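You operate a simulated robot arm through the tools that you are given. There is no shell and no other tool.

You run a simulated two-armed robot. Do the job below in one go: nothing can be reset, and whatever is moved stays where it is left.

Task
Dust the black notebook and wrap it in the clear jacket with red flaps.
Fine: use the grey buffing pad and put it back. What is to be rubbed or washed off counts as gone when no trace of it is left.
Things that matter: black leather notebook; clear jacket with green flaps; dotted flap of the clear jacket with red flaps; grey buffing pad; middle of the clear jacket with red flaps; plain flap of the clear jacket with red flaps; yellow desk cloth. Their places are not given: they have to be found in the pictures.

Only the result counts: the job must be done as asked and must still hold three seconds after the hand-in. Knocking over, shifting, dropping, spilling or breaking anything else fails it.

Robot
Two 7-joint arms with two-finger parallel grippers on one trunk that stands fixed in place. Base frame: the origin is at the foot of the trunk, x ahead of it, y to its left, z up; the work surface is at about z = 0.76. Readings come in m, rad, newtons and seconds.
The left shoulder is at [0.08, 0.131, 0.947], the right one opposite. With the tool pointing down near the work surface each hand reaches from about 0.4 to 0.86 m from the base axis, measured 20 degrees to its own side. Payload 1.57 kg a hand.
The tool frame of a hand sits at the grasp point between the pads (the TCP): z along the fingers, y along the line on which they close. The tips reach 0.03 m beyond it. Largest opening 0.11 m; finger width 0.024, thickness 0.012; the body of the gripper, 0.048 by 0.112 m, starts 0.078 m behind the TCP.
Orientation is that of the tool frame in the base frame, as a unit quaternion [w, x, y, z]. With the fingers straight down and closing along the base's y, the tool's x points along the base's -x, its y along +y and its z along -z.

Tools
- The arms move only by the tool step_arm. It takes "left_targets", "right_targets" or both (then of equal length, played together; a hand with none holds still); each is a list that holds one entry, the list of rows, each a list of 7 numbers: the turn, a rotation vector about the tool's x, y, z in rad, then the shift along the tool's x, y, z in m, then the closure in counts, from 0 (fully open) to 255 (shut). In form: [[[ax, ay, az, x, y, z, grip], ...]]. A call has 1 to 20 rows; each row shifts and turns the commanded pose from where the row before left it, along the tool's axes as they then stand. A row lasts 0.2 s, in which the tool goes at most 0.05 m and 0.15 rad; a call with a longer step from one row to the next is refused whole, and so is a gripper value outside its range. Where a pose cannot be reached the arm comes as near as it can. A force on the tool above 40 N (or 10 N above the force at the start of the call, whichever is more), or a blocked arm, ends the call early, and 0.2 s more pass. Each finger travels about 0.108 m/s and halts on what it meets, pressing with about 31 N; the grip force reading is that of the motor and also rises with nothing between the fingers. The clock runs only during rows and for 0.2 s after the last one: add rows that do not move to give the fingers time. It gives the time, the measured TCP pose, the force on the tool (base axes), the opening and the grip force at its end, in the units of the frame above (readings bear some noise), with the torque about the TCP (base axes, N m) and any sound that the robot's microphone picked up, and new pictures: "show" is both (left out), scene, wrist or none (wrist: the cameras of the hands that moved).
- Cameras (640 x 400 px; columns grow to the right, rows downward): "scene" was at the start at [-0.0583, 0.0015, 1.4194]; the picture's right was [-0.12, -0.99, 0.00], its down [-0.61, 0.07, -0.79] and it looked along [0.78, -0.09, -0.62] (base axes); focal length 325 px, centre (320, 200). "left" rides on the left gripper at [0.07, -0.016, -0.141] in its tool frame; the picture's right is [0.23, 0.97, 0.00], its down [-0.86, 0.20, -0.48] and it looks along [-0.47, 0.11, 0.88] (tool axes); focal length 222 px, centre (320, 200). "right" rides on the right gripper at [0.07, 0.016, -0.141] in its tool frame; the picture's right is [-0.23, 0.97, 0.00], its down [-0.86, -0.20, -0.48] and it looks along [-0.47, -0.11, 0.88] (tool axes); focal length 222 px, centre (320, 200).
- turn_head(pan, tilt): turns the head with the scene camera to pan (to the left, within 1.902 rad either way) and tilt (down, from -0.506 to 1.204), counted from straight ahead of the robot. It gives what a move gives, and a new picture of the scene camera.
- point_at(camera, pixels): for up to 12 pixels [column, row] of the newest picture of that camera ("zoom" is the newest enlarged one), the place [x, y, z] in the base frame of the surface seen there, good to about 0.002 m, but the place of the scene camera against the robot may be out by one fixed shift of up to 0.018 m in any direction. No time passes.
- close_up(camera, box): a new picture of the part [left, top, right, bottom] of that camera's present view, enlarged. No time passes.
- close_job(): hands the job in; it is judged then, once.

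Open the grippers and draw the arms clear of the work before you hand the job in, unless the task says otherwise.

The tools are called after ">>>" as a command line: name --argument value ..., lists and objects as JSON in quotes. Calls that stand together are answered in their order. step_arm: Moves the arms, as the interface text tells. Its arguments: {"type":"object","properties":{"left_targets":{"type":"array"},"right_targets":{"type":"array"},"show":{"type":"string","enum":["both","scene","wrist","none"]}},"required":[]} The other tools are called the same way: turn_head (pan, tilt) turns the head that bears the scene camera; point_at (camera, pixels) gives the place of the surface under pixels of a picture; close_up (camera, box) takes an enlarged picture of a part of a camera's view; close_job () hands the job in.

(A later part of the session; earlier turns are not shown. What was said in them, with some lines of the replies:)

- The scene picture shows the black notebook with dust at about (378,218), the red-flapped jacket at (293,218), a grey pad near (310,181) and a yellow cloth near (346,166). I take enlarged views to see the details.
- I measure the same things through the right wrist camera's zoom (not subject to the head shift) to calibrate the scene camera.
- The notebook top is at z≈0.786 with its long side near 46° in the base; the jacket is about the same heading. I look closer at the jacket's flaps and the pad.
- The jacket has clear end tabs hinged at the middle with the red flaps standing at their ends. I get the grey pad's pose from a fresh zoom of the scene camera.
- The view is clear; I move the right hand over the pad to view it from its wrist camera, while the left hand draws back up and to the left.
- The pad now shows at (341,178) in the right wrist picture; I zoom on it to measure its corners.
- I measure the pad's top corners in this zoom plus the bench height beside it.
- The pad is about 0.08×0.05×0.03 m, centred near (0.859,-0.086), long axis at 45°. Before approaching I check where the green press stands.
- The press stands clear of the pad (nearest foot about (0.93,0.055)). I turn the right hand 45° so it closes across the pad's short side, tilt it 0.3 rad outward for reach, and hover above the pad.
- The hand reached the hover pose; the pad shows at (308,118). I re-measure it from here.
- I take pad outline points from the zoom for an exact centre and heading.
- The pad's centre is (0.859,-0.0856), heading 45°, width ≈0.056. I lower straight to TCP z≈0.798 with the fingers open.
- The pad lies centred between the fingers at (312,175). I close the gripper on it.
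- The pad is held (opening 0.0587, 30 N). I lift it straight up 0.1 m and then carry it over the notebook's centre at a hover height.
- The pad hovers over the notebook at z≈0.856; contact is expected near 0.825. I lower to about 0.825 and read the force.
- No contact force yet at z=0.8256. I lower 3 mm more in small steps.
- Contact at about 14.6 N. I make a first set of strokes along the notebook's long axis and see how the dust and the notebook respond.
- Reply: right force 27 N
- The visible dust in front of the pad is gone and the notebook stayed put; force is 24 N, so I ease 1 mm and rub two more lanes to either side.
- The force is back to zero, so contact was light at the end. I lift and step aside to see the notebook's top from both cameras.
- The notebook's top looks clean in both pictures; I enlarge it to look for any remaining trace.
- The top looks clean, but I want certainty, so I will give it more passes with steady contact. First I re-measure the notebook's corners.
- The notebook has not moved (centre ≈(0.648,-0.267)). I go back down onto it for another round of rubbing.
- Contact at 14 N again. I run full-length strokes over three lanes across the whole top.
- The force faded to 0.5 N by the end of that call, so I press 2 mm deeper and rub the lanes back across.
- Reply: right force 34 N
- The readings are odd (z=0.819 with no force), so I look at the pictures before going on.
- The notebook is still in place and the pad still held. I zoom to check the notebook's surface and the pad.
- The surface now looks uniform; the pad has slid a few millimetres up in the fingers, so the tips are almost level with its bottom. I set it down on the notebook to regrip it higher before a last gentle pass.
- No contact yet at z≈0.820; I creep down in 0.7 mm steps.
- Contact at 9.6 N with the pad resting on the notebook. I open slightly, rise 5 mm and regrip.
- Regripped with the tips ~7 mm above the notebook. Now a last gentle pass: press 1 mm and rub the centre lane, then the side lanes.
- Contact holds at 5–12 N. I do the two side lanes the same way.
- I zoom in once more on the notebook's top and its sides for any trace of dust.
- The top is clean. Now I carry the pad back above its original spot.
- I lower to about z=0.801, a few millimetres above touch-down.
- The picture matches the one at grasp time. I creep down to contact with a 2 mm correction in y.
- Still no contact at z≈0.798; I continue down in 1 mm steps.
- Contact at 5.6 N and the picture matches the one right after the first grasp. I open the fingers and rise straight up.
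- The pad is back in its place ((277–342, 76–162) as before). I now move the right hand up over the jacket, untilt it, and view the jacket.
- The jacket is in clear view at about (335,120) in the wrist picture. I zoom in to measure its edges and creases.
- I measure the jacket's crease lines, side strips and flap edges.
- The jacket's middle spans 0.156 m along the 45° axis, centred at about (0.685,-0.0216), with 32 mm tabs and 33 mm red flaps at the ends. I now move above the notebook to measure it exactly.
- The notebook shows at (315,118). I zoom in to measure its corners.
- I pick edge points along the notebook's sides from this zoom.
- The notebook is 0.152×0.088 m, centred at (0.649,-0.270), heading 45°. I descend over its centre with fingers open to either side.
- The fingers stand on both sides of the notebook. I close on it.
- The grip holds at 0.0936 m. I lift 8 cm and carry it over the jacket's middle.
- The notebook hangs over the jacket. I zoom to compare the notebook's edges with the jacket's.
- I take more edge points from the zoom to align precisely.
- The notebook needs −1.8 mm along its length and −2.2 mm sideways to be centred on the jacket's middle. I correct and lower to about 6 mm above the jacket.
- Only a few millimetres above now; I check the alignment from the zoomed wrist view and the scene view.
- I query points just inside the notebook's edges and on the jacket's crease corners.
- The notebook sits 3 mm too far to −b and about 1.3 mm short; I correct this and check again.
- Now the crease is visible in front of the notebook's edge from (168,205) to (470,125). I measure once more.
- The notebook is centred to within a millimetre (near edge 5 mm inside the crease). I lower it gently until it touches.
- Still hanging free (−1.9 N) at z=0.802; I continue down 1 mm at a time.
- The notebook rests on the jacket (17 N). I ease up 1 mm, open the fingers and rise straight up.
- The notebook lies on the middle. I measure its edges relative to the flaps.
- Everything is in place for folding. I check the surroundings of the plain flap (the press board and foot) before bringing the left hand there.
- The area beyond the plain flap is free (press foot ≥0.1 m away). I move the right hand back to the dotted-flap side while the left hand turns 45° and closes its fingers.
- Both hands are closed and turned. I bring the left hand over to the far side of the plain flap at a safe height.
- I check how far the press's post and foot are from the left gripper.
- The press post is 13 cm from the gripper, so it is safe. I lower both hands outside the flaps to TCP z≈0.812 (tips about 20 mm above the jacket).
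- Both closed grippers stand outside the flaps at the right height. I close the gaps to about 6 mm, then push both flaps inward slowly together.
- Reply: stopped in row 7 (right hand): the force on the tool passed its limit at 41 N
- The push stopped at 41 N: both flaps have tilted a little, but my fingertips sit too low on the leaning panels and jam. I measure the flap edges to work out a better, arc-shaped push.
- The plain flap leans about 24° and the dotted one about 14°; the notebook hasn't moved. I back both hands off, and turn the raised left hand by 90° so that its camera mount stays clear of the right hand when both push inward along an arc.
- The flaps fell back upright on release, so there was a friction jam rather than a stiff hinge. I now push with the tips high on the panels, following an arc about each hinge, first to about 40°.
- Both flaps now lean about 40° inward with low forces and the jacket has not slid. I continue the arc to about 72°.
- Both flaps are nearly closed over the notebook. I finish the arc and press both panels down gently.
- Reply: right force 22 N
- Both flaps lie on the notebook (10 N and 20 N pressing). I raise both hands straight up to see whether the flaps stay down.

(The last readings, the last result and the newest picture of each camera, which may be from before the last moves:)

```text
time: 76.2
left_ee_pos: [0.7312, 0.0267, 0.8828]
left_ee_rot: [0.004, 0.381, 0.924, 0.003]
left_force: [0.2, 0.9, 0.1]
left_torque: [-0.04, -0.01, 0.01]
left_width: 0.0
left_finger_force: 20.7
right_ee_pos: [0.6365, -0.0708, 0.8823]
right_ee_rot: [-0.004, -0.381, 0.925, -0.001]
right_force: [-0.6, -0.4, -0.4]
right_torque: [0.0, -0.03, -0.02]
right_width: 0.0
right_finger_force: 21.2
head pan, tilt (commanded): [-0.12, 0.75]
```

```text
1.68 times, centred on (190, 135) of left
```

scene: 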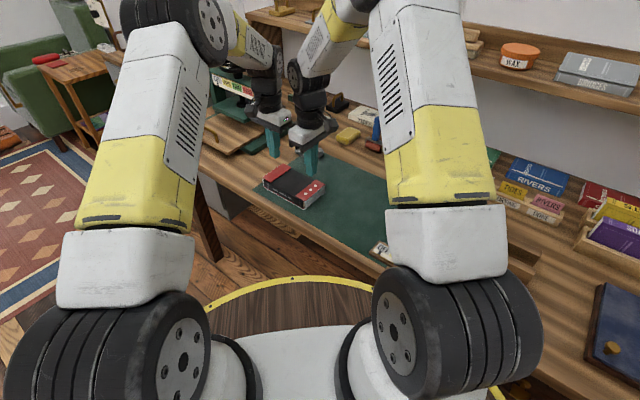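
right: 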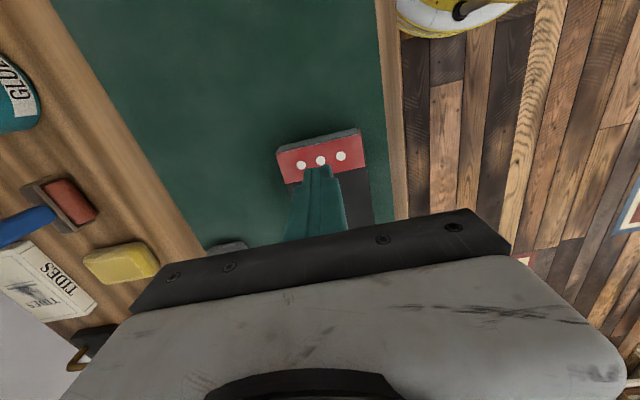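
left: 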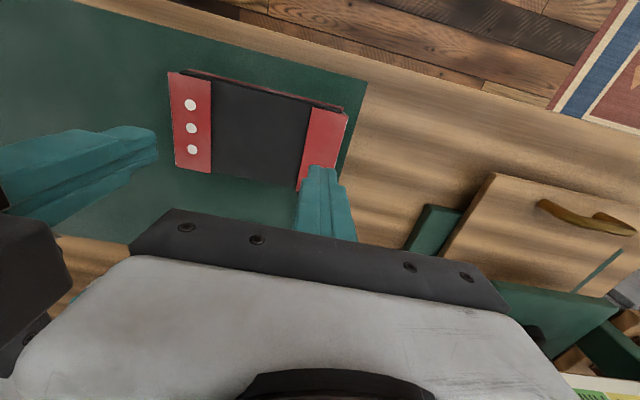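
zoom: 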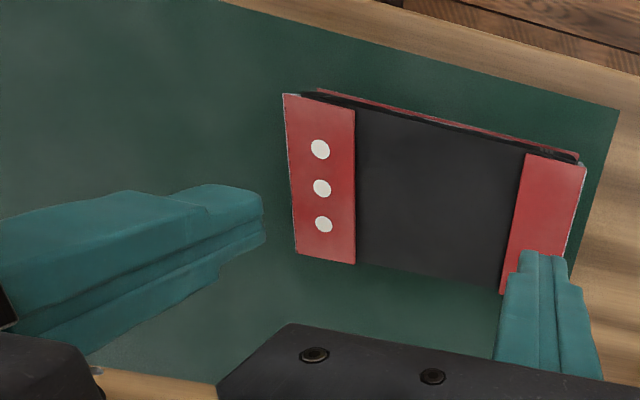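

Both flaps stay folded over the notebook with the hands off. I now raise both hands, open the grippers and draw the arms to their own sides.

>>> step_arm --left_targets '[[[0, 0, 0, 0, 0, -0.04, 255], [0, 0, 0, 0, 0, -0.04, 255], [0, 0, 0, 0, 0, -0.04, 255], [0, 0, 0, 0, 0, -0.04, 255], [0, 0, 0, 0.041, 0.006, 0, 255], [0, 0, 0, 0.041, 0.006, 0, 255], [0, 0, 0, 0.041, 0.006, 0, 200], [0, 0, 0, 0.041, 0.006, 0, 100], [0, 0, 0, 0.041, 0.006, 0, 0], [0, 0, 0, 0.041, 0.006, 0, 0], [0, 0, 0, 0, 0, 0, 0], [0, 0, 0, 0, 0, 0, 0], [0, 0, 0, 0, 0, 0, 0]]]' --right_targets '[[[0, 0, 0, 0, 0, -0.04, 255], [0, 0, 0, 0, 0, -0.04, 255], [0, 0, 0, 0, 0, -0.04, 255], [0, 0, 0, 0, 0, -0.04, 255], [0, 0, 0, 0.0325, -0.0272, 0, 255], [0, 0, 0, 0.0325, -0.0272, 0, 255], [0, 0, 0, 0.0325, -0.0272, 0, 200], [0, 0, 0, 0.0325, -0.0272, 0, 100], [0, 0, 0, 0.0325, -0.0272, 0, 0], [0, 0, 0, 0.0325, -0.0272, 0, 0], [0, 0, 0, 0.0325, -0.0272, 0, 0], [0, 0, 0, 0.0325, -0.0272, 0, 0], [0, 0, 0, 0, 0, 0, 0]]]' --show "both"

>>> close_up --camera "scene" --box '[240, 125, 360, 220]'

```text
time: 79.0
left_ee_pos: [0.5839, 0.2241, 1.0406]
left_ee_rot: [0.004, 0.382, 0.924, 0.002]
left_force: [0.0, 1.2, 1.2]
left_torque: [-0.03, 0.01, -0.01]
left_width: 0.1101
left_finger_force: 0.0
right_ee_pos: [0.6092, -0.4063, 1.0431]
right_ee_rot: [-0.004, -0.381, 0.925, -0.001]
right_force: [1.0, 0.3, -0.4]
right_torque: [0.04, 0.01, 0.0]
right_width: 0.11
right_finger_force: 0.1
head pan, tilt (commanded): [-0.12, 0.75]
```

scene: 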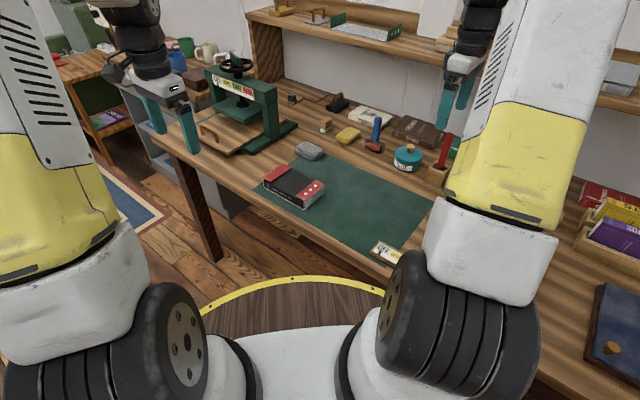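
right: 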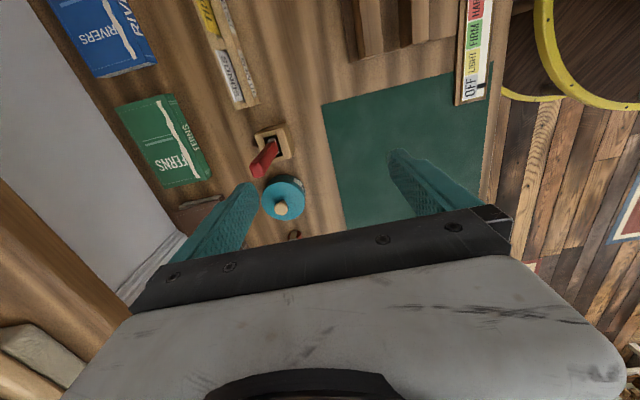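
left: 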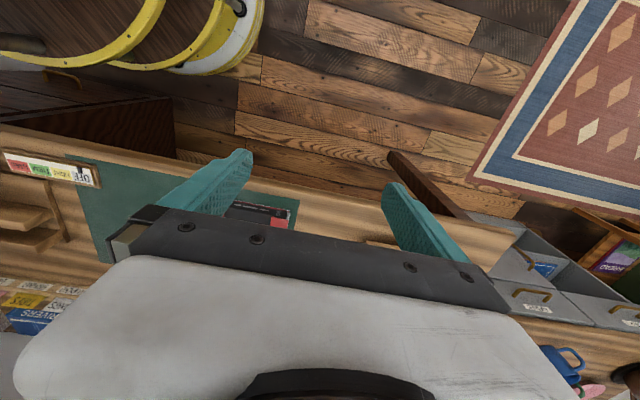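

```text
4.21 times, centred on (300, 172) of scene
```

zoom: 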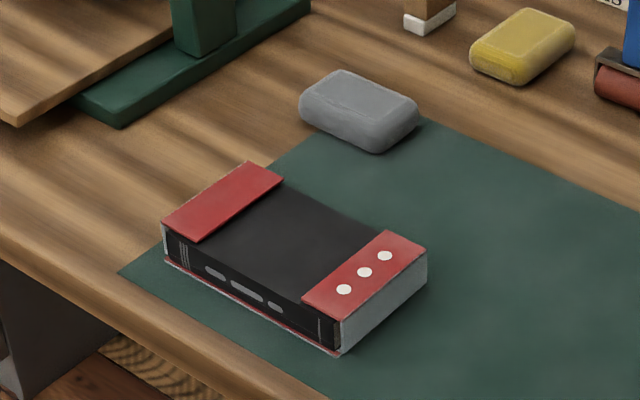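

The notebook is wrapped and the grey pad back at its place. I check the details once more: the notebook's surface, the gauge strip at the mat's edge, and the pad.

>>> close_up --camera "scene" --box '[365, 230, 435, 280]'

>>> close_up --camera "scene" --box '[258, 155, 332, 213]'

>>> point_at --camera "scene" --pixels '[[310, 150], [300, 152], [322, 152], [310, 143], [310, 160], [268, 170], [290, 190], [320, 186]]'

```text
8.00 times, centred on (400, 255) of scene
```

zoom: 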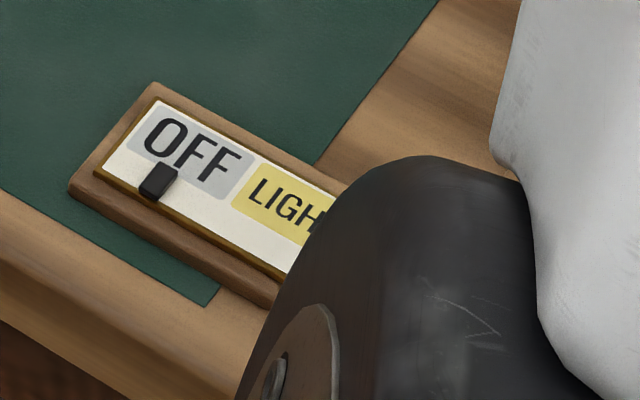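

```text
6.90 times, centred on (295, 184) of scene
```

zoom: 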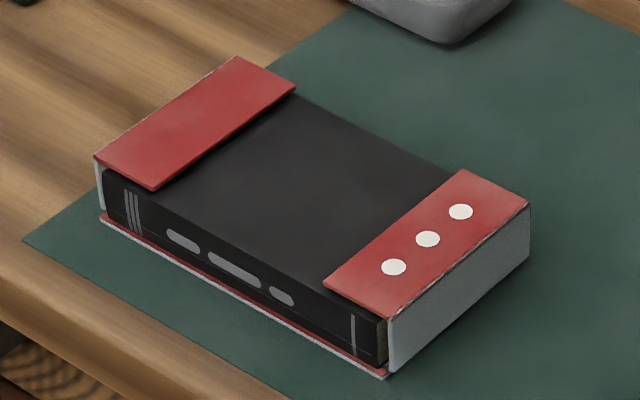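

```text
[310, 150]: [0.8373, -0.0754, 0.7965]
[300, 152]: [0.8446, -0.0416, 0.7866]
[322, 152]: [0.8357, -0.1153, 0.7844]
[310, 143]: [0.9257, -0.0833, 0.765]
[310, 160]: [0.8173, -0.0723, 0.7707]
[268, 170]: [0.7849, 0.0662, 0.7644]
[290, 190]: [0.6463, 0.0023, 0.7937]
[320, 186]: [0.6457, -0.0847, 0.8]
```

The jacket has held shut for over three seconds with the hands off. No dust shows on the cover, the grey pad is back in place and both arms are clear with their grippers open, so I hand the job in.

>>> close_job

```text
The job is handed in.
```

The black notebook is dusted and wrapped in the clear jacket with red flaps, and the job is handed in. The tool only confirmed the hand-in, so I don't know how it was judged.

- **Dusting:** I rubbed the whole top with the grey buffing pad. No trace of dust showed in the final close-ups. I could not check the underside, which had shown no dust where it was visible.
- **Pad:** It is back in its original spot, matching the first wrist picture to about a pixel. I regripped it once on the notebook because it had slid up in the fingers.
- **Wrapping:** The notebook was set on the jacket's middle to within about a millimetre, and both flaps are folded over it. They stayed down for more than three seconds with the hands off.
- **Force:** My first push on the flaps jammed and stopped at 41 N. Nothing moved or looked damaged, and pushing both flaps along an arc then closed them with little force.
- **Everything else:** I saw nothing else knocked or shifted. Both grippers are open and the arms are drawn clear.
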